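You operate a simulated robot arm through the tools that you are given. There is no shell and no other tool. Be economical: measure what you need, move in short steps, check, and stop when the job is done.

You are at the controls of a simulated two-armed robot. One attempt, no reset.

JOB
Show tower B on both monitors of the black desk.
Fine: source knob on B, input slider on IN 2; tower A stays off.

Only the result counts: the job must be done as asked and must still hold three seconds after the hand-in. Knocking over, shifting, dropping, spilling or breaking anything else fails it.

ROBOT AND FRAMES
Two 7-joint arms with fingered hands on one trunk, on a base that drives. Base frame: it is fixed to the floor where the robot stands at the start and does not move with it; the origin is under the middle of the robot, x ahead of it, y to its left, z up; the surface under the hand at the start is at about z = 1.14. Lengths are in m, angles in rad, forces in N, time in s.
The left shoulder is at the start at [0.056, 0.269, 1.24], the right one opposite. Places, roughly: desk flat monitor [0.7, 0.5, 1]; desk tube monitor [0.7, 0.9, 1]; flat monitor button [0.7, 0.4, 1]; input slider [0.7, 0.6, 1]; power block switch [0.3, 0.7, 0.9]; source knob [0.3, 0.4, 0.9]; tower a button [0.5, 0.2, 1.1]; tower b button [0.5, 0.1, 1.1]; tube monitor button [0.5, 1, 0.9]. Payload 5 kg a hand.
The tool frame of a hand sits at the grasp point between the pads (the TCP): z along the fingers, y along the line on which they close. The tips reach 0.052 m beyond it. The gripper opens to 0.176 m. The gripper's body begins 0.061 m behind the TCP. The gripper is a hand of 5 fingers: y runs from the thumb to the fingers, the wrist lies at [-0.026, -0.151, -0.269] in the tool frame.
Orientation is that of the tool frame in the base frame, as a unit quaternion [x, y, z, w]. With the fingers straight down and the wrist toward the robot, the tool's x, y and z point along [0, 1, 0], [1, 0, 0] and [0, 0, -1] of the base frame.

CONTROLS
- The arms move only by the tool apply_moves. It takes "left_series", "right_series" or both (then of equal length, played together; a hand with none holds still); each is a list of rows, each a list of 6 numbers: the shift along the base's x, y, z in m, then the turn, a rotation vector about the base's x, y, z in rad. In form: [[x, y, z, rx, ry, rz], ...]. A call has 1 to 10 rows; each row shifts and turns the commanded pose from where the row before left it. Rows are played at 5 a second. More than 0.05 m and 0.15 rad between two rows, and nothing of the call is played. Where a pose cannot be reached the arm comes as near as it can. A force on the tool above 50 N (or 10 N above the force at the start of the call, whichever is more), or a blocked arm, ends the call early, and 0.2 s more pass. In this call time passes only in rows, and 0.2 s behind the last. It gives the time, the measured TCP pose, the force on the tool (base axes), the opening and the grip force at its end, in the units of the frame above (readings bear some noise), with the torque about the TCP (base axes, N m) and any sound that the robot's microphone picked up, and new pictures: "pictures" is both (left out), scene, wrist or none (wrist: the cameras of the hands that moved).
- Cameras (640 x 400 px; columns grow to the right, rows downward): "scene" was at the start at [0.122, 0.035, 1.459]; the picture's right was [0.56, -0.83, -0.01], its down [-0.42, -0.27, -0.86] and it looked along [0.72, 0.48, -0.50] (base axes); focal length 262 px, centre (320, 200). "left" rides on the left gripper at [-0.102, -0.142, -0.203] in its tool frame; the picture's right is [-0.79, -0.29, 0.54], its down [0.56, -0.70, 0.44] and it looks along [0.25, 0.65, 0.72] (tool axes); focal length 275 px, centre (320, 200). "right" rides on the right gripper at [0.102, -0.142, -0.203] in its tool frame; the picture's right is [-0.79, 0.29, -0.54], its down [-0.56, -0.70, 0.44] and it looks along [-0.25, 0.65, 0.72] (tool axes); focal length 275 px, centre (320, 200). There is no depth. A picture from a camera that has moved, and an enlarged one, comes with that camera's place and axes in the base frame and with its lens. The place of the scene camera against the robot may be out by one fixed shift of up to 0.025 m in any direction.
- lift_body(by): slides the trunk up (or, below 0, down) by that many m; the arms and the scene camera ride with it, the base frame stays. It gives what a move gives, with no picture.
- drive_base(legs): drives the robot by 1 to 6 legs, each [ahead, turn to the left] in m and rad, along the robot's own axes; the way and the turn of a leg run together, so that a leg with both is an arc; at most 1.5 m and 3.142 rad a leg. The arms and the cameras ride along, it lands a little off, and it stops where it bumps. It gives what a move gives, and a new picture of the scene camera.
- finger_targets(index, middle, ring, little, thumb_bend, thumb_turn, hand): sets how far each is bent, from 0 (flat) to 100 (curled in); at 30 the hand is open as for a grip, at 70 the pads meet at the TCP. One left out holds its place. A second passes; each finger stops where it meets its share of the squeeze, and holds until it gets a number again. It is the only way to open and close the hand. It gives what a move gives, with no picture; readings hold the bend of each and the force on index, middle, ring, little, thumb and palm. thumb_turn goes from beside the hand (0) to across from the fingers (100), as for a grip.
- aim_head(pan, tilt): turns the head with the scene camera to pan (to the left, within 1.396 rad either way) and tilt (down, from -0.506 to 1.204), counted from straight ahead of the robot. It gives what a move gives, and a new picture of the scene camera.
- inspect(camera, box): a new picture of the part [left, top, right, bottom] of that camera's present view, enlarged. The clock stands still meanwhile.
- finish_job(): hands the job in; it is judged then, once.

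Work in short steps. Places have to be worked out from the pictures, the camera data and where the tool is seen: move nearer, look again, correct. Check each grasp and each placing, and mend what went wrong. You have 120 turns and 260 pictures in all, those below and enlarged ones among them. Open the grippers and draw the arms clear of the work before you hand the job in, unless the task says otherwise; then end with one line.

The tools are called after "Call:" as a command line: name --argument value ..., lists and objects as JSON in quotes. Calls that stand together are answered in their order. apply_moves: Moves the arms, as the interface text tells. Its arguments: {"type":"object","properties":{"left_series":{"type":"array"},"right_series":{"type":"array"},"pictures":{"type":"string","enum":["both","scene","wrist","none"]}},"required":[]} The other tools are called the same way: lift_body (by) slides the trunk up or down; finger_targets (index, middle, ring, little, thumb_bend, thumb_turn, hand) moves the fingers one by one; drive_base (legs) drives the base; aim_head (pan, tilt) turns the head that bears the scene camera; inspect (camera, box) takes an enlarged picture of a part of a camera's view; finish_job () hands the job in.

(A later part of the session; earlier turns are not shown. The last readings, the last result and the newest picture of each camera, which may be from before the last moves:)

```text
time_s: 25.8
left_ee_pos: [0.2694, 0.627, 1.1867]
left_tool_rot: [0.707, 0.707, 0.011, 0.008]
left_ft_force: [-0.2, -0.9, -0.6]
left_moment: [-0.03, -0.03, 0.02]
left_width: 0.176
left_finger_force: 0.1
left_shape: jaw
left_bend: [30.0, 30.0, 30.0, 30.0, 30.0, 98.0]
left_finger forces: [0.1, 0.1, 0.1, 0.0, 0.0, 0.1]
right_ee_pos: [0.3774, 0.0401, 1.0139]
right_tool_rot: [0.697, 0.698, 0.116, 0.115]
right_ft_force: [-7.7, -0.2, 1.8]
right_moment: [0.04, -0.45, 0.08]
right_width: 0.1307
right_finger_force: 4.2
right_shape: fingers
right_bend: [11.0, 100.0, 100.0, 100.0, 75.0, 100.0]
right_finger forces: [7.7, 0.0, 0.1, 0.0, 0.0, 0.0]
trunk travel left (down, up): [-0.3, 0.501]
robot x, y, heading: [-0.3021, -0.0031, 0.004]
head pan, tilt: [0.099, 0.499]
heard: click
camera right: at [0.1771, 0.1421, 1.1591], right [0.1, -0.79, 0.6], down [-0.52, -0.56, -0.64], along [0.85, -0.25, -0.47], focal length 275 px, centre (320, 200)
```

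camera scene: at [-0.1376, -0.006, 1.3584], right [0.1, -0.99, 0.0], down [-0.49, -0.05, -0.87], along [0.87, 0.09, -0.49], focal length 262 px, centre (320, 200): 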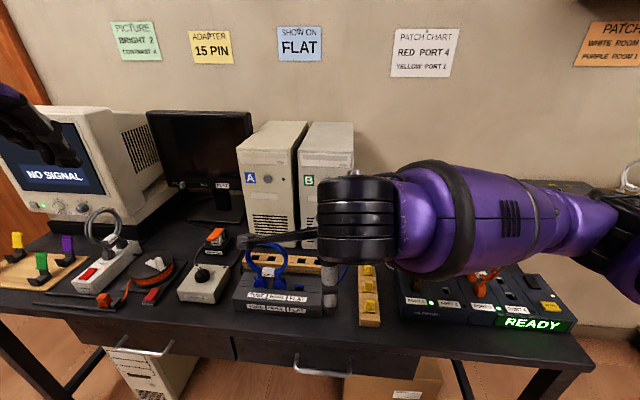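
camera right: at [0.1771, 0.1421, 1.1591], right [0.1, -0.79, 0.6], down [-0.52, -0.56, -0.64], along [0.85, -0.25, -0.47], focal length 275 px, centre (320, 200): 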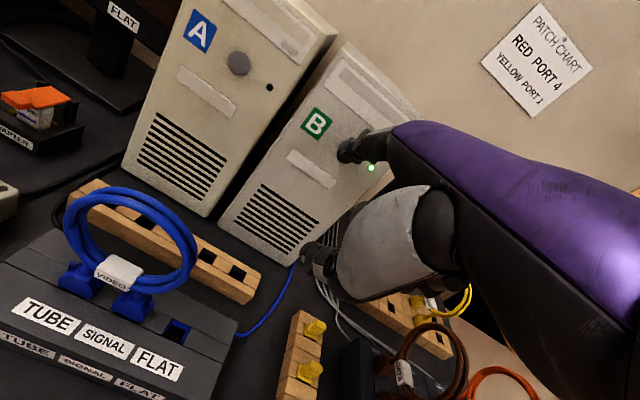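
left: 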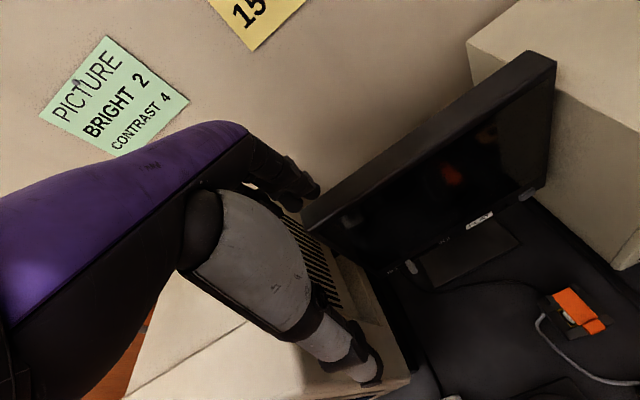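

A click was heard and tower B's green LED is lit. I'll withdraw and raise the right hand, then check the tube monitor.

Call:
apply_moves --right_series '[[-0.03, 0, 0, 0, 0, 0], [-0.045, 0, 0.02, 0, 0, 0], [-0.045, 0, 0.03, 0, 0, 0], [-0.04, 0, 0.04, 0, 0, 0], [0, -0.04, 0.04, 0, 0, 0], [0, -0.04, 0.04, 0, 0, 0]]' --pictures "none"

Call:
aim_head --pan 0.5 --tilt 0.45

Call:
inspect --camera "scene" --box '[140, 100, 420, 300]'

```text
refused: row 3 steps farther than a row can; nothing moved
```

```text
time_s: 26.7
left_ee_pos: [0.2683, 0.6261, 1.1852]
left_tool_rot: [0.707, 0.707, 0.01, 0.007]
left_ft_force: [0.6, 0.4, -0.3]
left_moment: [-0.02, 0.04, 0.03]
left_width: 0.1761
left_finger_force: 0.1
left_shape: jaw
left_bend: [30.0, 30.0, 30.0, 30.0, 30.0, 98.0]
left_finger forces: [0.0, 0.1, 0.1, 0.0, 0.1, 0.0]
right_ee_pos: [0.378, 0.0389, 1.0139]
right_tool_rot: [0.698, 0.698, 0.115, 0.115]
right_ft_force: [-9.2, 1.3, 1.3]
right_moment: [0.02, -0.66, 0.22]
right_width: 0.1307
right_finger_force: 3.9
right_shape: fingers
right_bend: [11.0, 100.0, 100.0, 100.0, 75.0, 100.0]
right_finger forces: [9.0, 0.0, 0.0, 0.0, 0.0, 0.0]
trunk travel left (down, up): [-0.3, 0.501]
robot x, y, heading: [-0.2964, -0.0033, 0.006]
head pan, tilt: [0.499, 0.45]
camera scene: at [-0.1486, 0.0288, 1.3631], right [0.48, -0.88, -0.01], down [-0.39, -0.21, -0.89], along [0.78, 0.43, -0.45], focal length 262 px, centre (320, 200)
```

scene: 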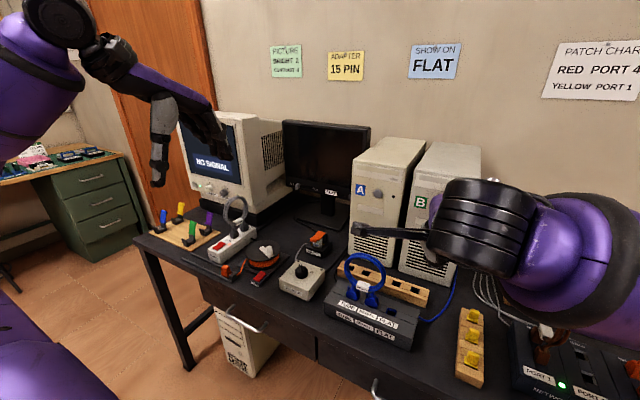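

```text
2.00 times, centred on (280, 200) of scene
camera zoom: at [-0.1486, 0.0288, 1.3631], right [0.48, -0.88, -0.01], down [-0.39, -0.21, -0.89], along [0.78, 0.43, -0.45], focal length 524 px, centre (400, 200)
```

zoom: 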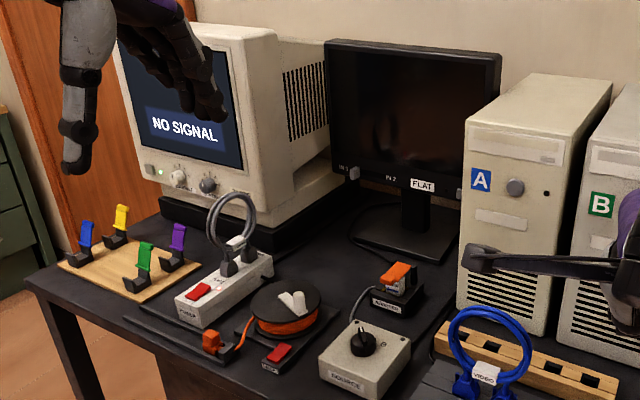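

The withdrawal was refused (row too long); I'll retry with shorter rows.

Call:
apply_moves --right_series '[[-0.03, 0, 0, 0, 0, 0], [-0.04, 0, 0.02, 0, 0, 0], [-0.04, 0, 0.025, 0, 0, 0], [-0.03, 0, 0.035, 0, 0, 0], [0, -0.03, 0.035, 0, 0, 0], [0, -0.03, 0.035, 0, 0, 0], [0, -0.03, 0.035, 0, 0, 0]]' --pictures "scene"

Call:
inspect --camera "scene" --box '[140, 100, 440, 300]'

Call:
inspect --camera "left" --box '[0, 0, 640, 400]'

```text
time_s: 28.3
left_ee_pos: [0.2671, 0.6237, 1.1864]
left_tool_rot: [0.708, 0.706, 0.011, 0.008]
left_ft_force: [-1.3, -2.5, 0.2]
left_moment: [0.29, -0.07, 0.07]
left_width: 0.1761
left_finger_force: 0.0
left_shape: jaw
left_bend: [30.0, 30.0, 30.0, 30.0, 30.0, 98.0]
left_finger forces: [0.1, 0.0, 0.1, 0.0, 0.0, 0.0]
right_ee_pos: [0.2374, -0.0524, 1.1999]
right_tool_rot: [0.698, 0.698, 0.115, 0.114]
right_ft_force: [0.1, -2.6, -1.9]
right_moment: [0.23, -0.07, 0.09]
right_width: 0.1331
right_finger_force: 0.1
right_shape: fingers
right_bend: [10.0, 100.0, 100.0, 100.0, 75.0, 100.0]
right_finger forces: [0.0, 0.1, 0.0, 0.0, 0.1, 0.0]
trunk travel left (down, up): [-0.3, 0.501]
robot x, y, heading: [-0.2999, 0.0002, 0.003]
head pan, tilt: [0.499, 0.45]
camera scene: at [-0.1482, 0.0266, 1.3632], right [0.48, -0.88, -0.01], down [-0.39, -0.21, -0.9], along [0.78, 0.43, -0.45], focal length 262 px, centre (320, 200)
```

scene: 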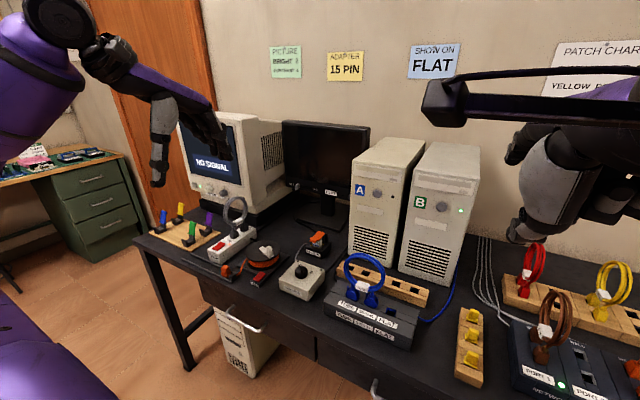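

```text
2.00 times, centred on (290, 200) of scene
camera zoom: at [-0.1482, 0.0266, 1.3632], right [0.48, -0.88, -0.01], down [-0.39, -0.21, -0.9], along [0.78, 0.43, -0.45], focal length 524 px, centre (380, 200)
```

zoom: 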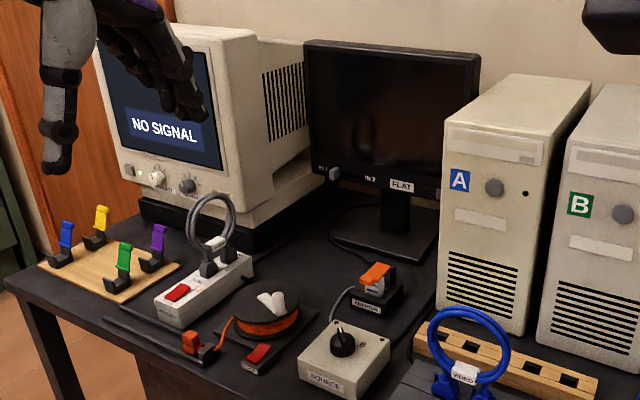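

```text
1.00 times, centred on (320, 200) of left (not enlarged: the box is as wide or as high as the picture)
camera zoom: at [0.1206, 0.5223, 1.3856], right [-0.27, -0.79, -0.55], down [-0.69, 0.56, -0.46], along [0.67, 0.26, -0.7], focal length 275 px, centre (320, 200)
```

zoom: 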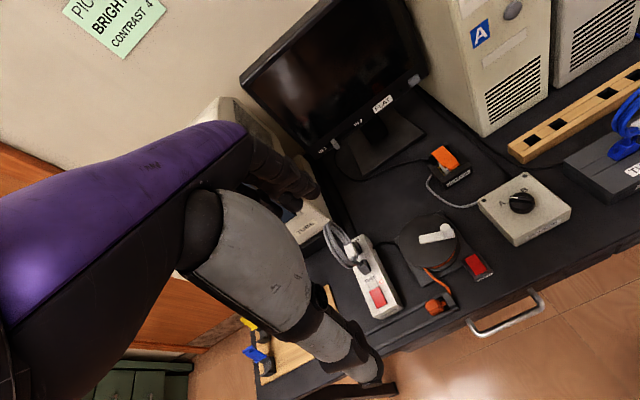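

The left wrist camera gives a clear view; I'll zoom on the knob, adapter and flat monitor.

Call:
inspect --camera "left" --box '[400, 130, 580, 250]'

Call:
inspect --camera "left" --box '[290, 50, 440, 180]'

```text
3.33 times, centred on (490, 190) of left
camera zoom: at [0.1206, 0.5223, 1.3856], right [-0.27, -0.79, -0.55], down [-0.69, 0.56, -0.46], along [0.67, 0.26, -0.7], focal length 918 px, centre (-247, 233)
```

zoom: 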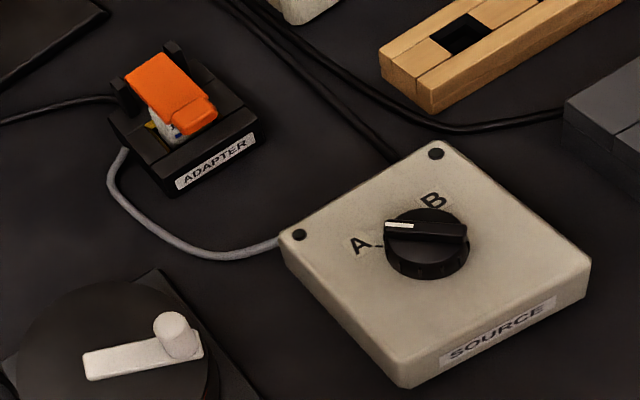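

```text
3.08 times, centred on (365, 115) of left
camera zoom: at [0.1206, 0.5223, 1.3856], right [-0.27, -0.79, -0.55], down [-0.69, 0.56, -0.46], along [0.67, 0.26, -0.7], focal length 847 px, centre (182, 462)
```

zoom: 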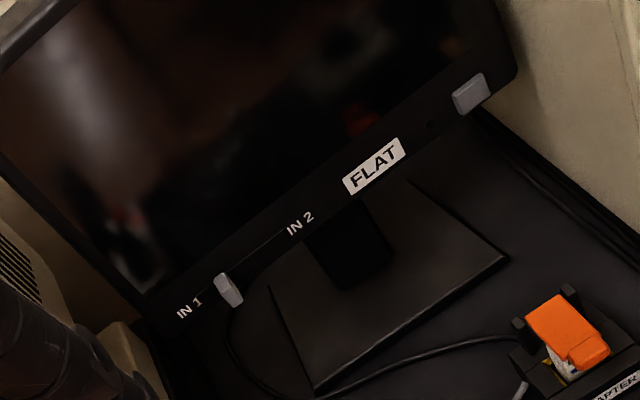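

The knob points to A, and the wrist view puts the flat button at about (0.695, 0.358, 0.935) and the slider at about (0.675, 0.595, 0.94). I'll pull the right hand back, drive 0.15 m ahead, and make the left index point.

Call:
apply_moves --right_series '[[-0.04, -0.02, 0.02, 0, 0, 0], [-0.04, -0.02, 0.02, 0, 0, 0], [-0.04, -0.02, 0.02, 0, 0, 0]]' --pictures "none"

Call:
finger_targets --hand "left" --index 10 --middle 100 --ring 100 --little 100 --thumb_bend 75 --thumb_turn 100

Call:
drive_base --legs '[[0.15, 0]]'

```text
time_s: 29.1
left_ee_pos: [0.2648, 0.6259, 1.1904]
left_tool_rot: [0.706, 0.708, 0.012, 0.008]
left_ft_force: [-2.7, -1.2, 3.2]
left_moment: [0.16, -0.33, 0.09]
left_width: 0.1759
left_finger_force: 0.1
left_shape: jaw
left_bend: [30.0, 30.0, 30.0, 30.0, 30.0, 98.0]
left_finger forces: [0.0, 0.1, 0.0, 0.0, 0.1, 0.1]
right_ee_pos: [0.1135, -0.1128, 1.2574]
right_tool_rot: [0.697, 0.698, 0.113, 0.116]
right_ft_force: [-3.0, -2.4, -0.1]
right_moment: [0.11, -0.24, 0.02]
right_width: 0.1329
right_finger_force: 0.0
right_shape: fingers
right_bend: [10.0, 100.0, 100.0, 100.0, 75.0, 100.0]
right_finger forces: [0.0, 0.0, 0.0, 0.0, 0.0, 0.0]
trunk travel left (down, up): [-0.3, 0.501]
robot x, y, heading: [-0.2988, -0.0012, 0.003]
head pan, tilt: [0.499, 0.45]
```

```text
time_s: 30.1
left_ee_pos: [0.2691, 0.6275, 1.1842]
left_tool_rot: [0.707, 0.707, 0.009, 0.007]
left_ft_force: [0.6, -0.2, -0.7]
left_moment: [-0.06, 0.08, -0.01]
left_width: 0.1321
left_finger_force: 0.2
left_shape: fingers
left_bend: [10.0, 86.0, 100.0, 100.0, 75.0, 100.0]
left_finger forces: [0.0, 0.0, 0.1, 0.1, 0.1, 0.0]
right_ee_pos: [0.1169, -0.1104, 1.2572]
right_tool_rot: [0.697, 0.698, 0.114, 0.114]
right_ft_force: [0.4, 1.2, -0.3]
right_moment: [-0.09, 0.08, -0.06]
right_width: 0.1332
right_finger_force: 0.1
right_shape: fingers
right_bend: [10.0, 100.0, 100.0, 100.0, 75.0, 100.0]
right_finger forces: [0.1, 0.0, 0.1, 0.0, 0.0, 0.0]
trunk travel left (down, up): [-0.3, 0.501]
robot x, y, heading: [-0.3002, 0.0006, 0.002]
head pan, tilt: [0.499, 0.45]
```

```text
time_s: 31.8
left_ee_pos: [0.4223, 0.626, 1.1844]
left_tool_rot: [0.708, 0.706, 0.009, 0.005]
left_ft_force: [1.7, -0.7, -1.4]
left_moment: [0.03, 0.19, -0.05]
left_width: 0.133
left_finger_force: 0.0
left_shape: fingers
left_bend: [10.0, 100.0, 100.0, 100.0, 75.0, 100.0]
left_finger forces: [0.1, 0.0, 0.0, 0.0, 0.0, 0.0]
right_ee_pos: [0.2705, -0.1099, 1.2562]
right_tool_rot: [0.699, 0.697, 0.113, 0.114]
right_ft_force: [1.8, 0.2, -1.1]
right_moment: [0.02, 0.13, 0.05]
right_width: 0.133
right_finger_force: 0.0
right_shape: fingers
right_bend: [10.0, 100.0, 100.0, 100.0, 75.0, 100.0]
right_finger forces: [0.0, 0.0, 0.0, 0.1, 0.0, 0.0]
trunk travel left (down, up): [-0.3, 0.501]
robot x, y, heading: [-0.1462, -0.0012, -0.001]
head pan, tilt: [0.499, 0.45]
camera scene: at [0.0138, -0.0275, 1.4072], right [-0.14, -0.99, 0.0], down [0.02, 0.0, -1.0], along [0.99, -0.14, 0.02], focal length 262 px, centre (320, 200)
```

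scene: 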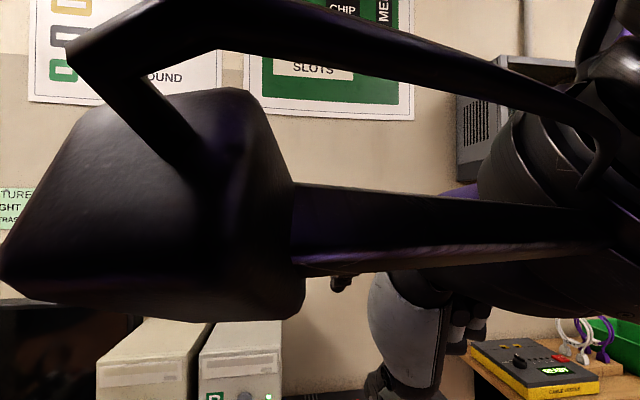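

The right hand's camera stalk is right at the head and seems to push it. I'll move the right hand out to the right and down, and re-aim the head.

Call:
apply_moves --right_series '[[0.03, -0.03, -0.01, 0, 0, 0], [0.02, -0.04, -0.02, 0, 0, 0], [0, -0.04, -0.03, 0, 0, 0], [0, -0.04, -0.03, 0, 0, 0], [0, -0.03, -0.02, 0, 0, 0]]' --pictures "none"

Call:
aim_head --pan 0.55 --tilt 0.5

```text
time_s: 33.0
left_ee_pos: [0.4067, 0.6236, 1.195]
left_tool_rot: [0.707, 0.707, 0.015, 0.01]
left_ft_force: [-0.5, -1.2, 0.5]
left_moment: [0.19, -0.01, 0.04]
left_width: 0.1328
left_finger_force: 0.1
left_shape: fingers
left_bend: [10.0, 100.0, 100.0, 100.0, 75.0, 100.0]
left_finger forces: [0.0, 0.0, 0.0, 0.0, 0.0, 0.0]
right_ee_pos: [0.3545, -0.2668, 1.2291]
right_tool_rot: [0.698, 0.697, 0.117, 0.119]
right_ft_force: [0.1, -1.4, 0.2]
right_moment: [0.16, -0.02, 0.09]
right_width: 0.133
right_finger_force: 0.0
right_shape: fingers
right_bend: [10.0, 100.0, 100.0, 100.0, 75.0, 100.0]
right_finger forces: [0.1, 0.0, 0.1, 0.0, 0.0, 0.0]
right hand out of reach, approached as far as the arm can: row 3, 4, 5
trunk travel left (down, up): [-0.3, 0.501]
robot x, y, heading: [-0.1485, 0.0017, 0.001]
head pan, tilt: [0.499, 0.45]
```

```text
time_s: 33.6
left_ee_pos: [0.4076, 0.6262, 1.1941]
left_tool_rot: [0.707, 0.707, 0.014, 0.01]
left_ft_force: [-0.8, 0.5, -0.8]
left_moment: [-0.05, 0.03, -0.01]
left_width: 0.1331
left_finger_force: 0.1
left_shape: fingers
left_bend: [10.0, 100.0, 100.0, 100.0, 75.0, 100.0]
left_finger forces: [0.0, 0.0, 0.0, 0.0, 0.0, 0.1]
right_ee_pos: [0.3547, -0.2656, 1.2297]
right_tool_rot: [0.697, 0.697, 0.117, 0.119]
right_ft_force: [-0.1, 0.7, -0.8]
right_moment: [-0.09, 0.03, -0.05]
right_width: 0.1332
right_finger_force: 0.0
right_shape: fingers
right_bend: [10.0, 100.0, 100.0, 100.0, 75.0, 100.0]
right_finger forces: [0.0, 0.2, 0.1, 0.1, 0.1, 0.0]
trunk travel left (down, up): [-0.3, 0.501]
robot x, y, heading: [-0.147, 0.0011, 0.001]
head pan, tilt: [0.55, 0.499]
camera scene: at [0.0009, 0.0333, 1.3584], right [0.52, -0.85, -0.01], down [-0.42, -0.25, -0.87], along [0.74, 0.46, -0.49], focal length 262 px, centre (320, 200)
```

scene: 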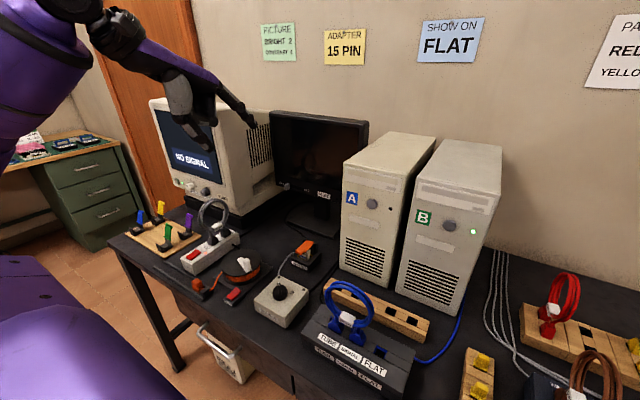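

View restored. Now the left hand moves to before the flat button (TCP about (0.46, 0.378, 0.97)).

Call:
apply_moves --left_series '[[0, -0.045, -0.01, 0, -0.02, 0], [0, -0.045, -0.01, 0, -0.02, 0], [0, -0.045, -0.01, 0, -0.02, 0], [0.01, -0.04, -0.02, 0, -0.02, 0], [0.01, -0.04, -0.02, 0, 0, 0], [0.01, -0.033, -0.03, 0, 0, 0], [0.01, 0, -0.04, 0, 0, 0], [0.01, 0, -0.04, 0, 0, 0], [0, 0, -0.04, 0, 0, 0]]' --pictures "both"

```text
time_s: 35.6
left_ee_pos: [0.4556, 0.3785, 0.9741]
left_tool_rot: [0.706, 0.706, 0.043, 0.04]
left_ft_force: [-0.3, 0.3, 1.3]
left_moment: [-0.07, 0.09, -0.06]
left_width: 0.133
left_finger_force: 0.1
left_shape: fingers
left_bend: [10.0, 100.0, 100.0, 100.0, 75.0, 100.0]
left_finger forces: [0.0, 0.0, 0.0, 0.0, 0.1, 0.0]
right_ee_pos: [0.354, -0.2648, 1.2288]
right_tool_rot: [0.698, 0.697, 0.117, 0.119]
right_ft_force: [0.0, 1.6, 1.0]
right_moment: [-0.06, 0.05, -0.03]
right_width: 0.1331
right_finger_force: 0.2
right_shape: fingers
right_bend: [10.0, 100.0, 100.0, 100.0, 75.0, 100.0]
right_finger forces: [0.1, 0.1, 0.0, 0.1, 0.0, 0.0]
trunk travel left (down, up): [-0.3, 0.501]
robot x, y, heading: [-0.1456, -0.0023, 0.002]
head pan, tilt: [0.55, 0.499]
camera scene: at [0.0009, 0.0333, 1.3585], right [0.52, -0.85, -0.01], down [-0.42, -0.25, -0.87], along [0.74, 0.46, -0.49], focal length 262 px, centre (320, 200)
camera left: at [0.2907, 0.2761, 1.1574], right [-0.22, -0.79, -0.57], down [-0.65, 0.56, -0.52], along [0.73, 0.25, -0.63], focal length 275 px, centre (320, 200)
```

scene: 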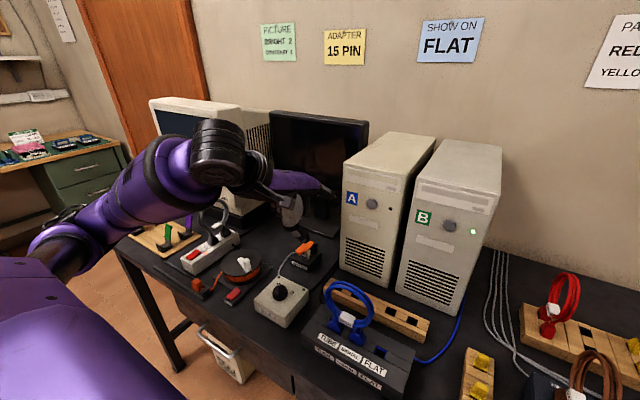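
left: 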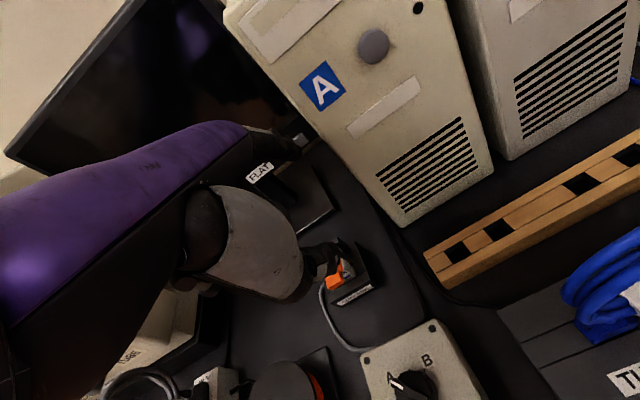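

I'll zoom in on the fingertip and button.

Call:
inspect --camera "left" --box '[220, 90, 380, 190]'

Call:
inspect --camera "scene" --box '[260, 140, 380, 240]'

```text
4.00 times, centred on (300, 140) of left
camera zoom: at [0.2907, 0.2761, 1.1574], right [-0.22, -0.79, -0.57], down [-0.65, 0.56, -0.52], along [0.73, 0.25, -0.63], focal length 1101 px, centre (400, 440)
```

zoom: 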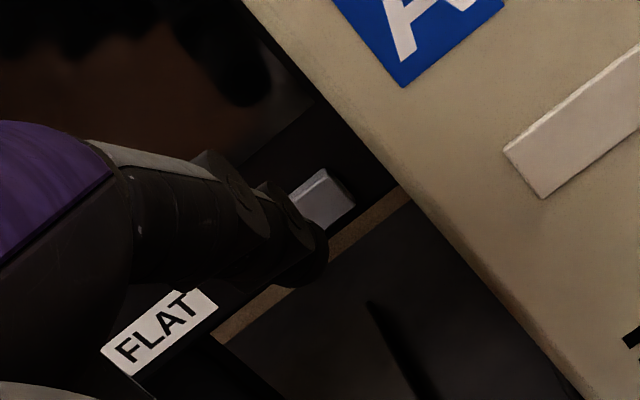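

```text
4.00 times, centred on (320, 190) of scene
camera zoom: at [0.0009, 0.0333, 1.3585], right [0.52, -0.85, -0.01], down [-0.42, -0.25, -0.87], along [0.74, 0.46, -0.49], focal length 1047 px, centre (320, 240)
```

zoom: 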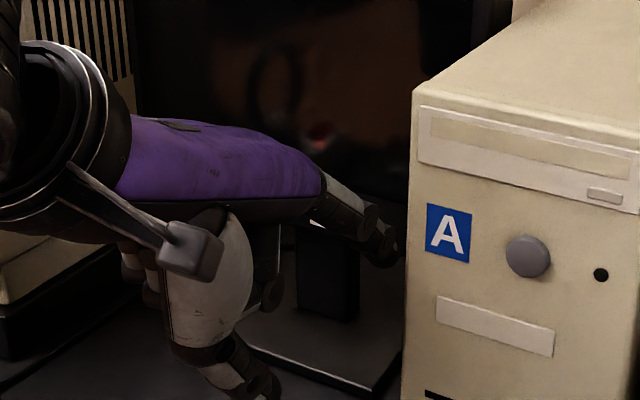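

The button is at about (0.685, 0.36, 0.943), my tip at about (0.62, 0.357, 0.968). I'll lower 0.025 and go 0.04 forward, then check.

Call:
apply_moves --left_series '[[0, 0.002, -0.025, 0, 0, 0], [0.02, 0, 0, 0, 0, 0], [0.02, 0, 0, 0, 0, 0]]' --pictures "none"

Call:
inspect --camera "left" --box '[220, 90, 380, 190]'

```text
time_s: 36.4
left_ee_pos: [0.4953, 0.3803, 0.9476]
left_tool_rot: [0.706, 0.706, 0.043, 0.038]
left_ft_force: [-0.2, 0.0, -1.0]
left_moment: [-0.04, 0.02, -0.01]
left_width: 0.1329
left_finger_force: 0.1
left_shape: fingers
left_bend: [10.0, 100.0, 100.0, 100.0, 75.0, 100.0]
left_finger forces: [0.1, 0.0, 0.0, 0.0, 0.1, 0.0]
right_ee_pos: [0.3555, -0.2659, 1.228]
right_tool_rot: [0.698, 0.696, 0.116, 0.119]
right_ft_force: [0.4, 0.1, -0.4]
right_moment: [-0.03, 0.03, 0.03]
right_width: 0.1332
right_finger_force: 0.1
right_shape: fingers
right_bend: [10.0, 100.0, 100.0, 100.0, 75.0, 100.0]
right_finger forces: [0.0, 0.0, 0.1, 0.0, 0.0, 0.1]
trunk travel left (down, up): [-0.3, 0.501]
robot x, y, heading: [-0.1431, 0.003, 0.004]
head pan, tilt: [0.55, 0.499]
```

```text
4.00 times, centred on (300, 140) of left
camera zoom: at [0.3305, 0.2782, 1.1315], right [-0.22, -0.79, -0.57], down [-0.65, 0.56, -0.52], along [0.73, 0.25, -0.63], focal length 1101 px, centre (400, 440)
```

zoom: 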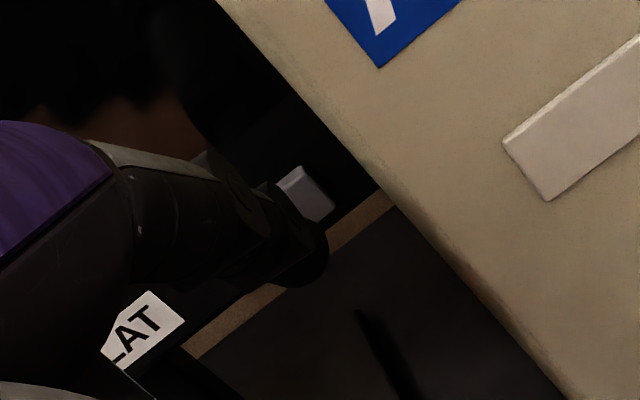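

Aligned; pushing forward in small steps until it clicks.

Call:
apply_moves --left_series '[[0.008, -0.001, 0, 0, 0, 0], [0.008, 0, 0, 0, 0, 0], [0.006, 0, 0, 0, 0, 0], [0.006, 0, 0, 0, 0, 0]]' --pictures "none"

Call:
inspect --camera "left" --box '[200, 60, 400, 200]'

```text
time_s: 37.4
left_ee_pos: [0.522, 0.3801, 0.9483]
left_tool_rot: [0.706, 0.706, 0.043, 0.04]
left_ft_force: [-17.9, -0.2, 4.6]
left_moment: [-0.1, -0.57, -0.28]
left_width: 0.1222
left_finger_force: 8.6
left_shape: fingers
left_bend: [13.0, 100.0, 100.0, 100.0, 75.0, 100.0]
left_finger forces: [17.9, 0.0, 0.1, 0.0, 0.0, 0.0]
right_ee_pos: [0.3534, -0.2648, 1.2299]
right_tool_rot: [0.698, 0.697, 0.118, 0.119]
right_ft_force: [0.1, -1.5, 0.2]
right_moment: [0.02, 0.01, 0.0]
right_width: 0.1328
right_finger_force: 0.0
right_shape: fingers
right_bend: [10.0, 100.0, 100.0, 100.0, 75.0, 100.0]
right_finger forces: [0.0, 0.0, 0.0, 0.1, 0.0, 0.1]
trunk travel left (down, up): [-0.3, 0.501]
robot x, y, heading: [-0.1492, 0.0013, 0.001]
head pan, tilt: [0.55, 0.499]
heard: click
```

```text
2.86 times, centred on (300, 130) of left
camera zoom: at [0.3571, 0.2772, 1.1322], right [-0.22, -0.79, -0.57], down [-0.65, 0.56, -0.52], along [0.73, 0.25, -0.63], focal length 786 px, centre (377, 400)
```

zoom: 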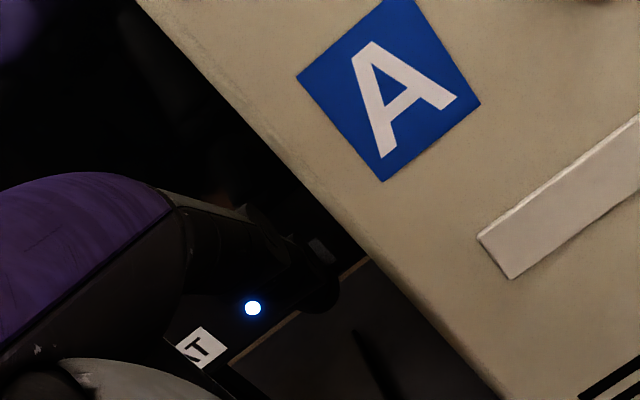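

Click heard and the flat monitor's blue LED is on. I'll withdraw straight back, then swap to a pointing little finger for the slider.

Call:
apply_moves --left_series '[[-0.03, 0, 0, 0, 0, 0], [-0.04, 0, 0.01, 0, 0, 0], [-0.03, 0.01, 0.03, 0, 0, 0], [0, 0.04, 0.02, 0, 0, 0], [0, 0.045, 0, 0, 0, 0], [0, 0.045, 0, 0, 0, 0], [0, 0.045, 0, 0, 0, 0]]' --pictures "none"

Call:
finger_targets --hand "left" --index 100 --little 10

Call:
inspect --camera "scene" --box '[0, 0, 640, 400]'

Call:
inspect --camera "left" --box '[0, 0, 640, 400]'

```text
time_s: 39.0
left_ee_pos: [0.4374, 0.5676, 1.0154]
left_tool_rot: [0.706, 0.705, 0.043, 0.043]
left_ft_force: [1.3, 2.3, -24.5]
left_moment: [-0.77, -0.48, -0.11]
left_width: 0.1329
left_finger_force: 0.0
left_shape: fingers
left_bend: [10.0, 100.0, 100.0, 100.0, 75.0, 100.0]
left_finger forces: [0.1, 0.0, 0.0, 0.1, 0.0, 0.1]
left hand out of reach, approached as far as the arm can: row 3
right_ee_pos: [0.3553, -0.2639, 1.2278]
right_tool_rot: [0.698, 0.697, 0.116, 0.118]
right_ft_force: [-0.7, 0.8, -0.5]
right_moment: [-0.08, 0.04, -0.01]
right_width: 0.1332
right_finger_force: 0.0
right_shape: fingers
right_bend: [10.0, 100.0, 100.0, 100.0, 75.0, 100.0]
right_finger forces: [0.1, 0.0, 0.0, 0.1, 0.1, 0.0]
trunk travel left (down, up): [-0.3, 0.501]
robot x, y, heading: [-0.1468, 0.0006, 0.001]
head pan, tilt: [0.55, 0.499]
```

```text
time_s: 40.0
left_ee_pos: [0.4353, 0.5676, 1.0122]
left_tool_rot: [0.706, 0.706, 0.043, 0.039]
left_ft_force: [-0.5, -0.4, -0.5]
left_moment: [0.04, -0.02, -0.01]
left_width: 0.0056
left_finger_force: 0.1
left_shape: fingers
left_bend: [67.0, 100.0, 100.0, 10.0, 75.0, 100.0]
left_finger forces: [0.0, 0.0, 0.0, 0.1, 0.0, 0.0]
right_ee_pos: [0.3542, -0.2668, 1.2287]
right_tool_rot: [0.698, 0.696, 0.117, 0.119]
right_ft_force: [-0.4, -1.4, 0.0]
right_moment: [0.07, -0.01, 0.05]
right_width: 0.1329
right_finger_force: 0.1
right_shape: fingers
right_bend: [10.0, 100.0, 100.0, 100.0, 75.0, 100.0]
right_finger forces: [0.0, 0.0, 0.1, 0.1, 0.0, 0.0]
trunk travel left (down, up): [-0.3, 0.501]
robot x, y, heading: [-0.1493, 0.0012, 0.0]
head pan, tilt: [0.55, 0.499]
```

```text
1.00 times, centred on (320, 200) of scene (not enlarged: the box is as wide or as high as the picture)
camera zoom: at [0.0005, 0.0322, 1.3586], right [0.52, -0.85, -0.01], down [-0.42, -0.25, -0.87], along [0.74, 0.46, -0.49], focal length 262 px, centre (320, 200)
```

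zoom: 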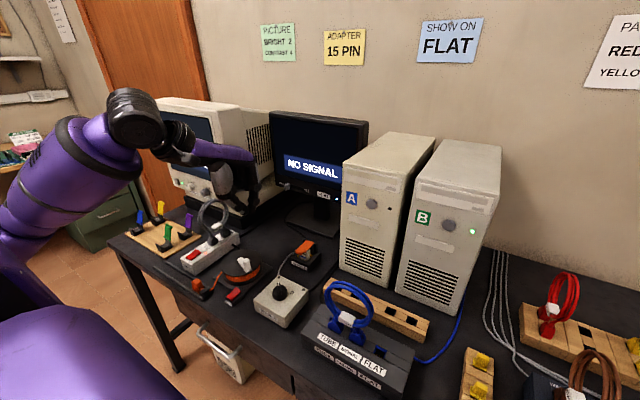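

```text
1.00 times, centred on (320, 200) of left (not enlarged: the box is as wide or as high as the picture)
camera zoom: at [0.2702, 0.4646, 1.1972], right [-0.22, -0.79, -0.57], down [-0.65, 0.56, -0.52], along [0.73, 0.26, -0.63], focal length 275 px, centre (320, 200)
```

zoom: 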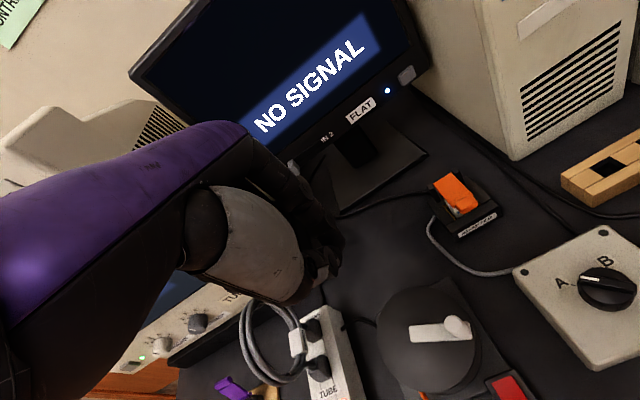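

The flat monitor now shows NO SIGNAL (powered). Let me find the little fingertip in the scene view.

Call:
inspect --camera "scene" --box '[160, 110, 340, 230]'

Call:
inspect --camera "left" --box '[200, 80, 380, 220]'

```text
3.33 times, centred on (250, 170) of scene
camera zoom: at [0.0005, 0.0322, 1.3586], right [0.52, -0.85, -0.01], down [-0.42, -0.25, -0.87], along [0.74, 0.46, -0.49], focal length 873 px, centre (553, 300)
```

zoom: 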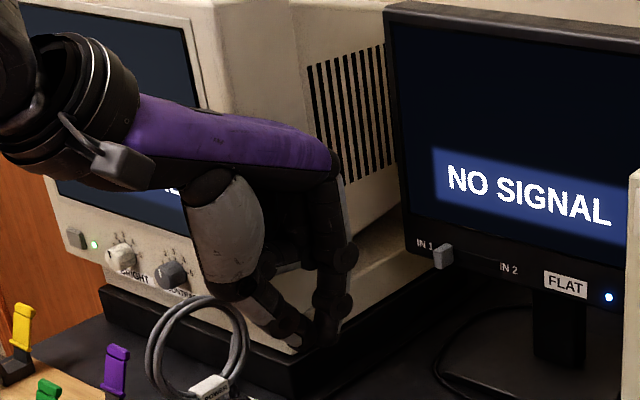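

```text
2.86 times, centred on (290, 150) of left
camera zoom: at [0.2702, 0.4646, 1.1972], right [-0.22, -0.79, -0.57], down [-0.65, 0.56, -0.52], along [0.73, 0.26, -0.63], focal length 786 px, centre (406, 343)
```

zoom: 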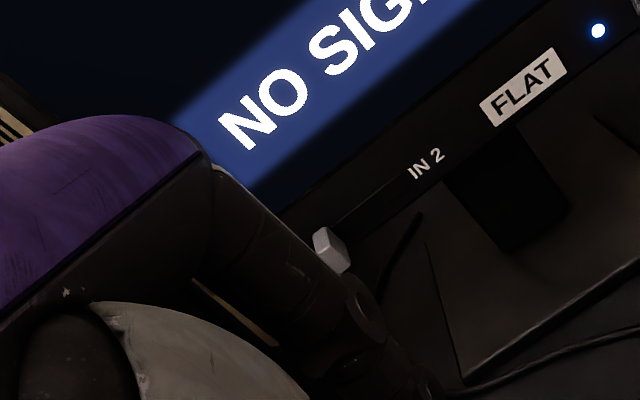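

The index stopped at 67 against the thumb and hides the little finger. I'll open the thumb, curl the index fully, and bring the thumb back partly.

Call:
finger_targets --hand "left" --thumb_bend 20

Call:
finger_targets --hand "left" --index 100

Call:
finger_targets --hand "left" --thumb_bend 70

Call:
inspect --camera "scene" --box '[160, 110, 340, 230]'

Call:
inspect --camera "left" --box '[200, 80, 380, 220]'

```text
time_s: 41.0
left_ee_pos: [0.4356, 0.5671, 1.012]
left_tool_rot: [0.706, 0.706, 0.042, 0.039]
left_ft_force: [0.7, -0.2, -0.6]
left_moment: [0.0, 0.0, 0.01]
left_width: 0.1308
left_finger_force: 0.1
left_shape: fingers
left_bend: [100.0, 100.0, 100.0, 10.0, 20.0, 97.0]
left_finger forces: [0.0, 0.0, 0.1, 0.0, 0.0, 0.1]
right_ee_pos: [0.3545, -0.2645, 1.2287]
right_tool_rot: [0.698, 0.697, 0.116, 0.118]
right_ft_force: [-0.1, 0.6, -0.4]
right_moment: [0.04, 0.02, 0.01]
right_width: 0.1332
right_finger_force: 0.0
right_shape: fingers
right_bend: [10.0, 100.0, 100.0, 100.0, 75.0, 100.0]
right_finger forces: [0.0, 0.0, 0.0, 0.0, 0.0, 0.1]
trunk travel left (down, up): [-0.3, 0.501]
robot x, y, heading: [-0.1487, -0.0022, 0.001]
head pan, tilt: [0.55, 0.499]
```

```text
time_s: 42.0
left_ee_pos: [0.434, 0.5667, 1.0124]
left_tool_rot: [0.706, 0.706, 0.041, 0.039]
left_ft_force: [1.0, 0.8, -0.3]
left_moment: [0.02, 0.01, -0.01]
left_width: 0.1307
left_finger_force: 0.1
left_shape: fingers
left_bend: [100.0, 100.0, 100.0, 10.0, 20.0, 97.0]
left_finger forces: [0.0, 0.0, 0.0, 0.0, 0.1, 0.0]
right_ee_pos: [0.3542, -0.2665, 1.2292]
right_tool_rot: [0.698, 0.697, 0.119, 0.118]
right_ft_force: [0.5, 0.0, 0.2]
right_moment: [0.0, 0.02, 0.02]
right_width: 0.1331
right_finger_force: 0.1
right_shape: fingers
right_bend: [10.0, 100.0, 100.0, 100.0, 75.0, 100.0]
right_finger forces: [0.1, 0.1, 0.1, 0.0, 0.1, 0.0]
trunk travel left (down, up): [-0.3, 0.501]
robot x, y, heading: [-0.1477, -0.0026, -0.001]
head pan, tilt: [0.55, 0.499]
```

```text
time_s: 43.0
left_ee_pos: [0.4344, 0.5672, 1.0123]
left_tool_rot: [0.706, 0.706, 0.043, 0.04]
left_ft_force: [0.5, 0.6, 0.9]
left_moment: [-0.01, 0.01, 0.0]
left_width: 0.0919
left_finger_force: 0.1
left_shape: fingers
left_bend: [100.0, 100.0, 100.0, 10.0, 70.0, 100.0]
left_finger forces: [0.0, 0.0, 0.1, 0.0, 0.0, 0.0]
right_ee_pos: [0.3549, -0.2657, 1.2299]
right_tool_rot: [0.698, 0.697, 0.117, 0.119]
right_ft_force: [-0.6, -0.1, 0.7]
right_moment: [-0.02, -0.01, -0.01]
right_width: 0.1331
right_finger_force: 0.0
right_shape: fingers
right_bend: [10.0, 100.0, 100.0, 100.0, 75.0, 100.0]
right_finger forces: [0.1, 0.0, 0.1, 0.0, 0.0, 0.0]
trunk travel left (down, up): [-0.3, 0.501]
robot x, y, heading: [-0.148, 0.0019, -0.0]
head pan, tilt: [0.55, 0.499]
```

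```text
3.33 times, centred on (250, 170) of scene
camera zoom: at [0.0006, 0.0326, 1.3586], right [0.52, -0.85, -0.01], down [-0.42, -0.25, -0.87], along [0.74, 0.46, -0.49], focal length 873 px, centre (553, 300)
```

zoom: 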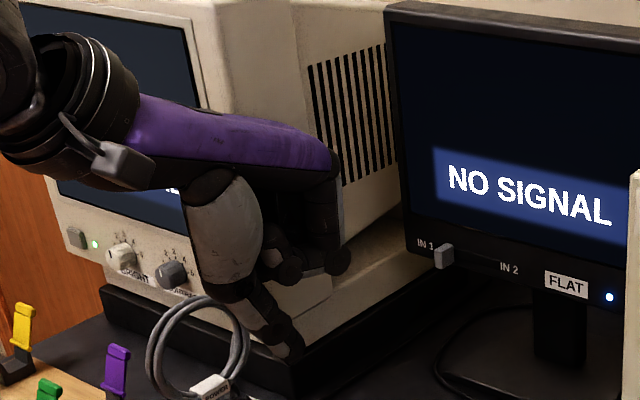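

```text
2.86 times, centred on (290, 150) of left
camera zoom: at [0.2701, 0.465, 1.1971], right [-0.22, -0.79, -0.57], down [-0.65, 0.56, -0.52], along [0.73, 0.26, -0.63], focal length 786 px, centre (406, 343)
```

zoom: 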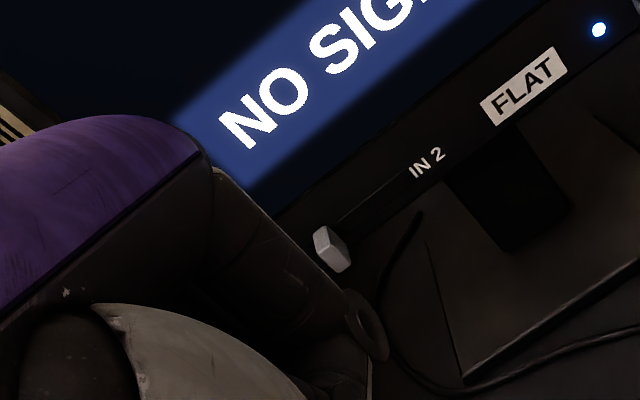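

The little finger stays hidden from every camera. Better: use the index, with the hand yawed 0.4 rad left so that the body stays clear of the tube monitor.

Call:
finger_targets --hand "left" --index 10 --little 100 --thumb_bend 75

Call:
apply_moves --left_series '[[0.01, -0.005, 0, 0, 0, 0.14], [0.01, 0, -0.005, 0, 0, 0.13], [0.01, 0.005, -0.015, 0, 0, 0.13], [0.018, 0.01, -0.02, 0, 0, 0]]' --pictures "both"

Call:
inspect --camera "left" --box '[200, 80, 380, 220]'

Call:
inspect --camera "scene" --box '[180, 120, 340, 230]'

```text
time_s: 44.0
left_ee_pos: [0.4347, 0.567, 1.0136]
left_tool_rot: [0.706, 0.706, 0.042, 0.039]
left_ft_force: [-0.3, 0.4, -0.1]
left_moment: [0.04, -0.01, 0.02]
left_width: 0.1222
left_finger_force: 0.1
left_shape: fingers
left_bend: [10.0, 100.0, 100.0, 95.0, 75.0, 100.0]
left_finger forces: [0.0, 0.0, 0.0, 0.0, 0.0, 0.0]
right_ee_pos: [0.3539, -0.2666, 1.2291]
right_tool_rot: [0.698, 0.696, 0.118, 0.118]
right_ft_force: [0.1, 0.3, -0.2]
right_moment: [0.0, 0.01, -0.01]
right_width: 0.1329
right_finger_force: 0.1
right_shape: fingers
right_bend: [10.0, 100.0, 100.0, 100.0, 75.0, 100.0]
right_finger forces: [0.0, 0.0, 0.0, 0.1, 0.0, 0.0]
trunk travel left (down, up): [-0.3, 0.501]
robot x, y, heading: [-0.1488, 0.0008, 0.001]
head pan, tilt: [0.55, 0.499]
```

```text
time_s: 45.0
left_ee_pos: [0.4822, 0.578, 0.97]
left_tool_rot: [0.552, 0.832, 0.049, 0.029]
left_ft_force: [0.3, 2.2, -1.5]
left_moment: [-0.37, 0.09, -0.11]
left_width: 0.1326
left_finger_force: 0.0
left_shape: fingers
left_bend: [10.0, 100.0, 100.0, 100.0, 75.0, 100.0]
left_finger forces: [0.0, 0.0, 0.1, 0.1, 0.1, 0.0]
right_ee_pos: [0.3547, -0.2635, 1.23]
right_tool_rot: [0.697, 0.697, 0.116, 0.119]
right_ft_force: [1.2, 3.4, 1.1]
right_moment: [-0.35, 0.18, -0.17]
right_width: 0.1329
right_finger_force: 0.1
right_shape: fingers
right_bend: [10.0, 100.0, 100.0, 100.0, 75.0, 100.0]
right_finger forces: [0.0, 0.1, 0.1, 0.1, 0.0, 0.1]
trunk travel left (down, up): [-0.3, 0.501]
robot x, y, heading: [-0.1511, -0.0017, 0.002]
head pan, tilt: [0.55, 0.499]
camera scene: at [0.0014, 0.0353, 1.3584], right [0.52, -0.85, -0.01], down [-0.42, -0.25, -0.87], along [0.74, 0.46, -0.49], focal length 262 px, centre (320, 200)
camera left: at [0.3711, 0.4206, 1.1545], right [0.1, -0.81, -0.57], down [-0.81, 0.26, -0.52], along [0.57, 0.52, -0.64], focal length 275 px, centre (320, 200)
```

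scene: 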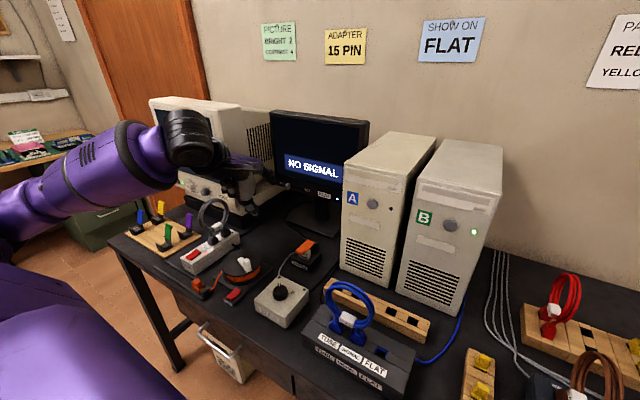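
left: 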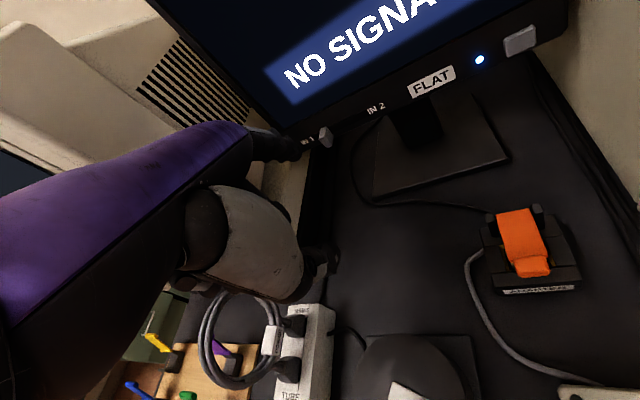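

```text
2.86 times, centred on (290, 150) of left
camera zoom: at [0.3711, 0.4206, 1.1545], right [0.1, -0.81, -0.57], down [-0.81, 0.26, -0.52], along [0.57, 0.52, -0.64], focal length 786 px, centre (406, 343)
```

zoom: 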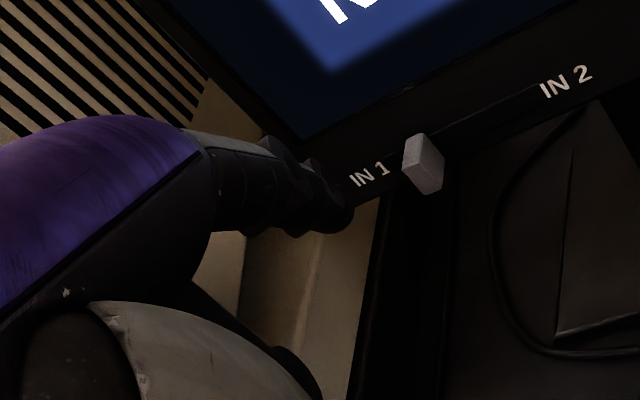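

```text
3.64 times, centred on (260, 175) of scene
camera zoom: at [0.0014, 0.0353, 1.3584], right [0.52, -0.85, -0.01], down [-0.42, -0.25, -0.87], along [0.74, 0.46, -0.49], focal length 952 px, centre (538, 291)
```

zoom: 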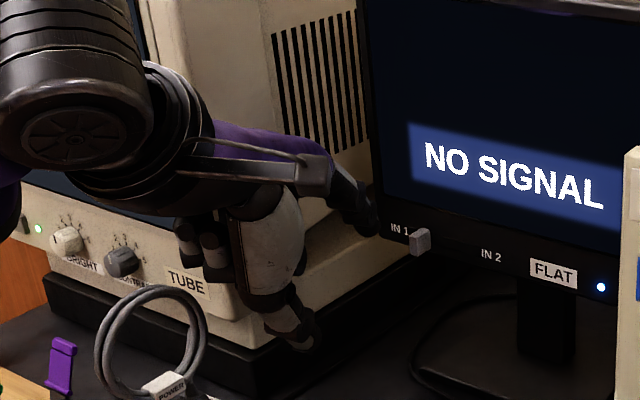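

Clear view: slider at about (0.67, 0.596, 0.947), tip at about (0.64, 0.634, 0.959). I'll go forward and down beside it, left of the tab.

Call:
apply_moves --left_series '[[0.014, 0, -0.008, 0, 0, 0], [0.014, 0, -0.006, 0, 0, 0]]' --pictures "none"

Call:
inspect --camera "left" --box '[200, 80, 380, 220]'

Call:
inspect --camera "scene" --box '[220, 140, 340, 230]'

```text
time_s: 45.6
left_ee_pos: [0.5095, 0.5767, 0.9574]
left_tool_rot: [0.552, 0.832, 0.051, 0.03]
left_ft_force: [-0.9, -1.4, 1.8]
left_moment: [0.12, 0.04, 0.02]
left_width: 0.1328
left_finger_force: 0.0
left_shape: fingers
left_bend: [10.0, 100.0, 100.0, 100.0, 75.0, 100.0]
left_finger forces: [0.1, 0.0, 0.1, 0.1, 0.1, 0.0]
right_ee_pos: [0.3549, -0.2674, 1.2275]
right_tool_rot: [0.698, 0.696, 0.118, 0.119]
right_ft_force: [0.7, -1.6, 0.5]
right_moment: [0.19, -0.05, 0.15]
right_width: 0.1329
right_finger_force: 0.1
right_shape: fingers
right_bend: [10.0, 100.0, 100.0, 100.0, 75.0, 100.0]
right_finger forces: [0.0, 0.0, 0.1, 0.0, 0.1, 0.1]
trunk travel left (down, up): [-0.3, 0.501]
robot x, y, heading: [-0.1475, -0.0005, 0.006]
head pan, tilt: [0.55, 0.499]
```

```text
2.86 times, centred on (290, 150) of left
camera zoom: at [0.3977, 0.4176, 1.1416], right [0.1, -0.81, -0.57], down [-0.81, 0.27, -0.52], along [0.57, 0.52, -0.63], focal length 786 px, centre (406, 343)
```

zoom: 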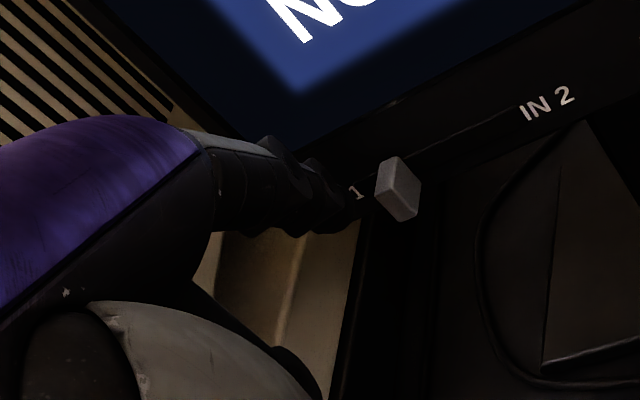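

```text
4.44 times, centred on (280, 185) of scene
camera zoom: at [0.0007, 0.0313, 1.3585], right [0.52, -0.85, -0.01], down [-0.42, -0.25, -0.87], along [0.74, 0.46, -0.49], focal length 1164 px, centre (498, 267)
```

zoom: 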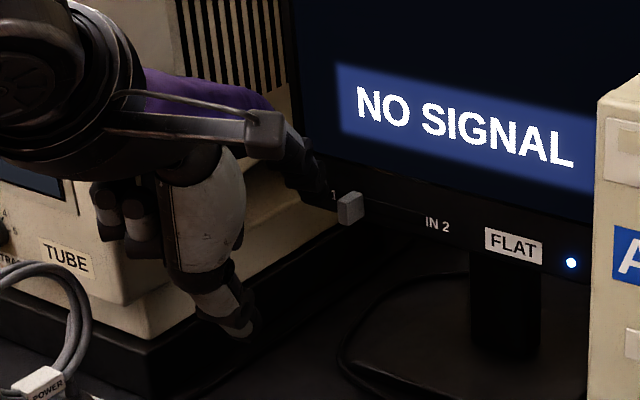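

The tip is just left of the tab. I'll push toward −y in 1 cm rows and check.

Call:
apply_moves --left_series '[[0, -0.01, 0, 0, 0, 0], [0, -0.01, 0, 0, 0, 0], [0, -0.01, 0, 0, 0, 0], [0, -0.01, 0, 0, 0, 0]]' --pictures "none"

Call:
inspect --camera "left" --box '[200, 80, 380, 220]'

Call:
inspect --camera "scene" --box '[220, 140, 340, 230]'

```text
time_s: 46.6
left_ee_pos: [0.5101, 0.5353, 0.9565]
left_tool_rot: [0.552, 0.832, 0.049, 0.029]
left_ft_force: [-0.7, 0.9, 0.2]
left_moment: [0.01, 0.01, 0.02]
left_width: 0.1331
left_finger_force: 0.1
left_shape: fingers
left_bend: [10.0, 100.0, 100.0, 100.0, 75.0, 100.0]
left_finger forces: [0.0, 0.1, 0.0, 0.1, 0.0, 0.1]
right_ee_pos: [0.3548, -0.2663, 1.2276]
right_tool_rot: [0.698, 0.696, 0.117, 0.119]
right_ft_force: [0.4, 0.0, 0.0]
right_moment: [0.03, 0.02, 0.03]
right_width: 0.1331
right_finger_force: 0.0
right_shape: fingers
right_bend: [10.0, 100.0, 100.0, 100.0, 75.0, 100.0]
right_finger forces: [0.0, 0.0, 0.0, 0.0, 0.0, 0.1]
trunk travel left (down, up): [-0.3, 0.501]
robot x, y, heading: [-0.1494, 0.0008, 0.007]
head pan, tilt: [0.55, 0.499]
```

```text
2.86 times, centred on (290, 150) of left
camera zoom: at [0.3988, 0.3773, 1.1414], right [0.1, -0.81, -0.57], down [-0.81, 0.27, -0.52], along [0.57, 0.52, -0.63], focal length 786 px, centre (406, 343)
```

zoom: 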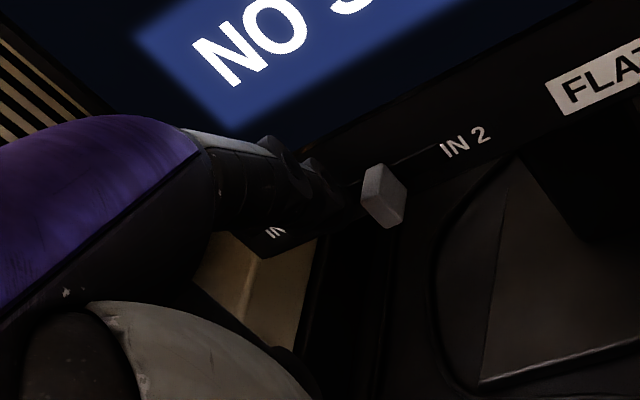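

```text
4.44 times, centred on (280, 185) of scene
camera zoom: at [0.0008, 0.0325, 1.3586], right [0.52, -0.85, -0.01], down [-0.42, -0.25, -0.87], along [0.74, 0.46, -0.49], focal length 1164 px, centre (498, 267)
```

zoom: 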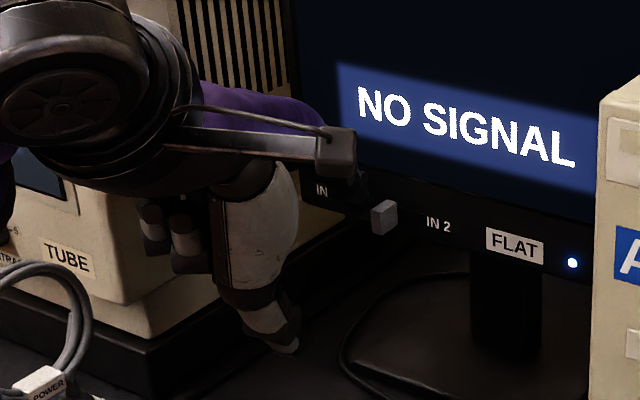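

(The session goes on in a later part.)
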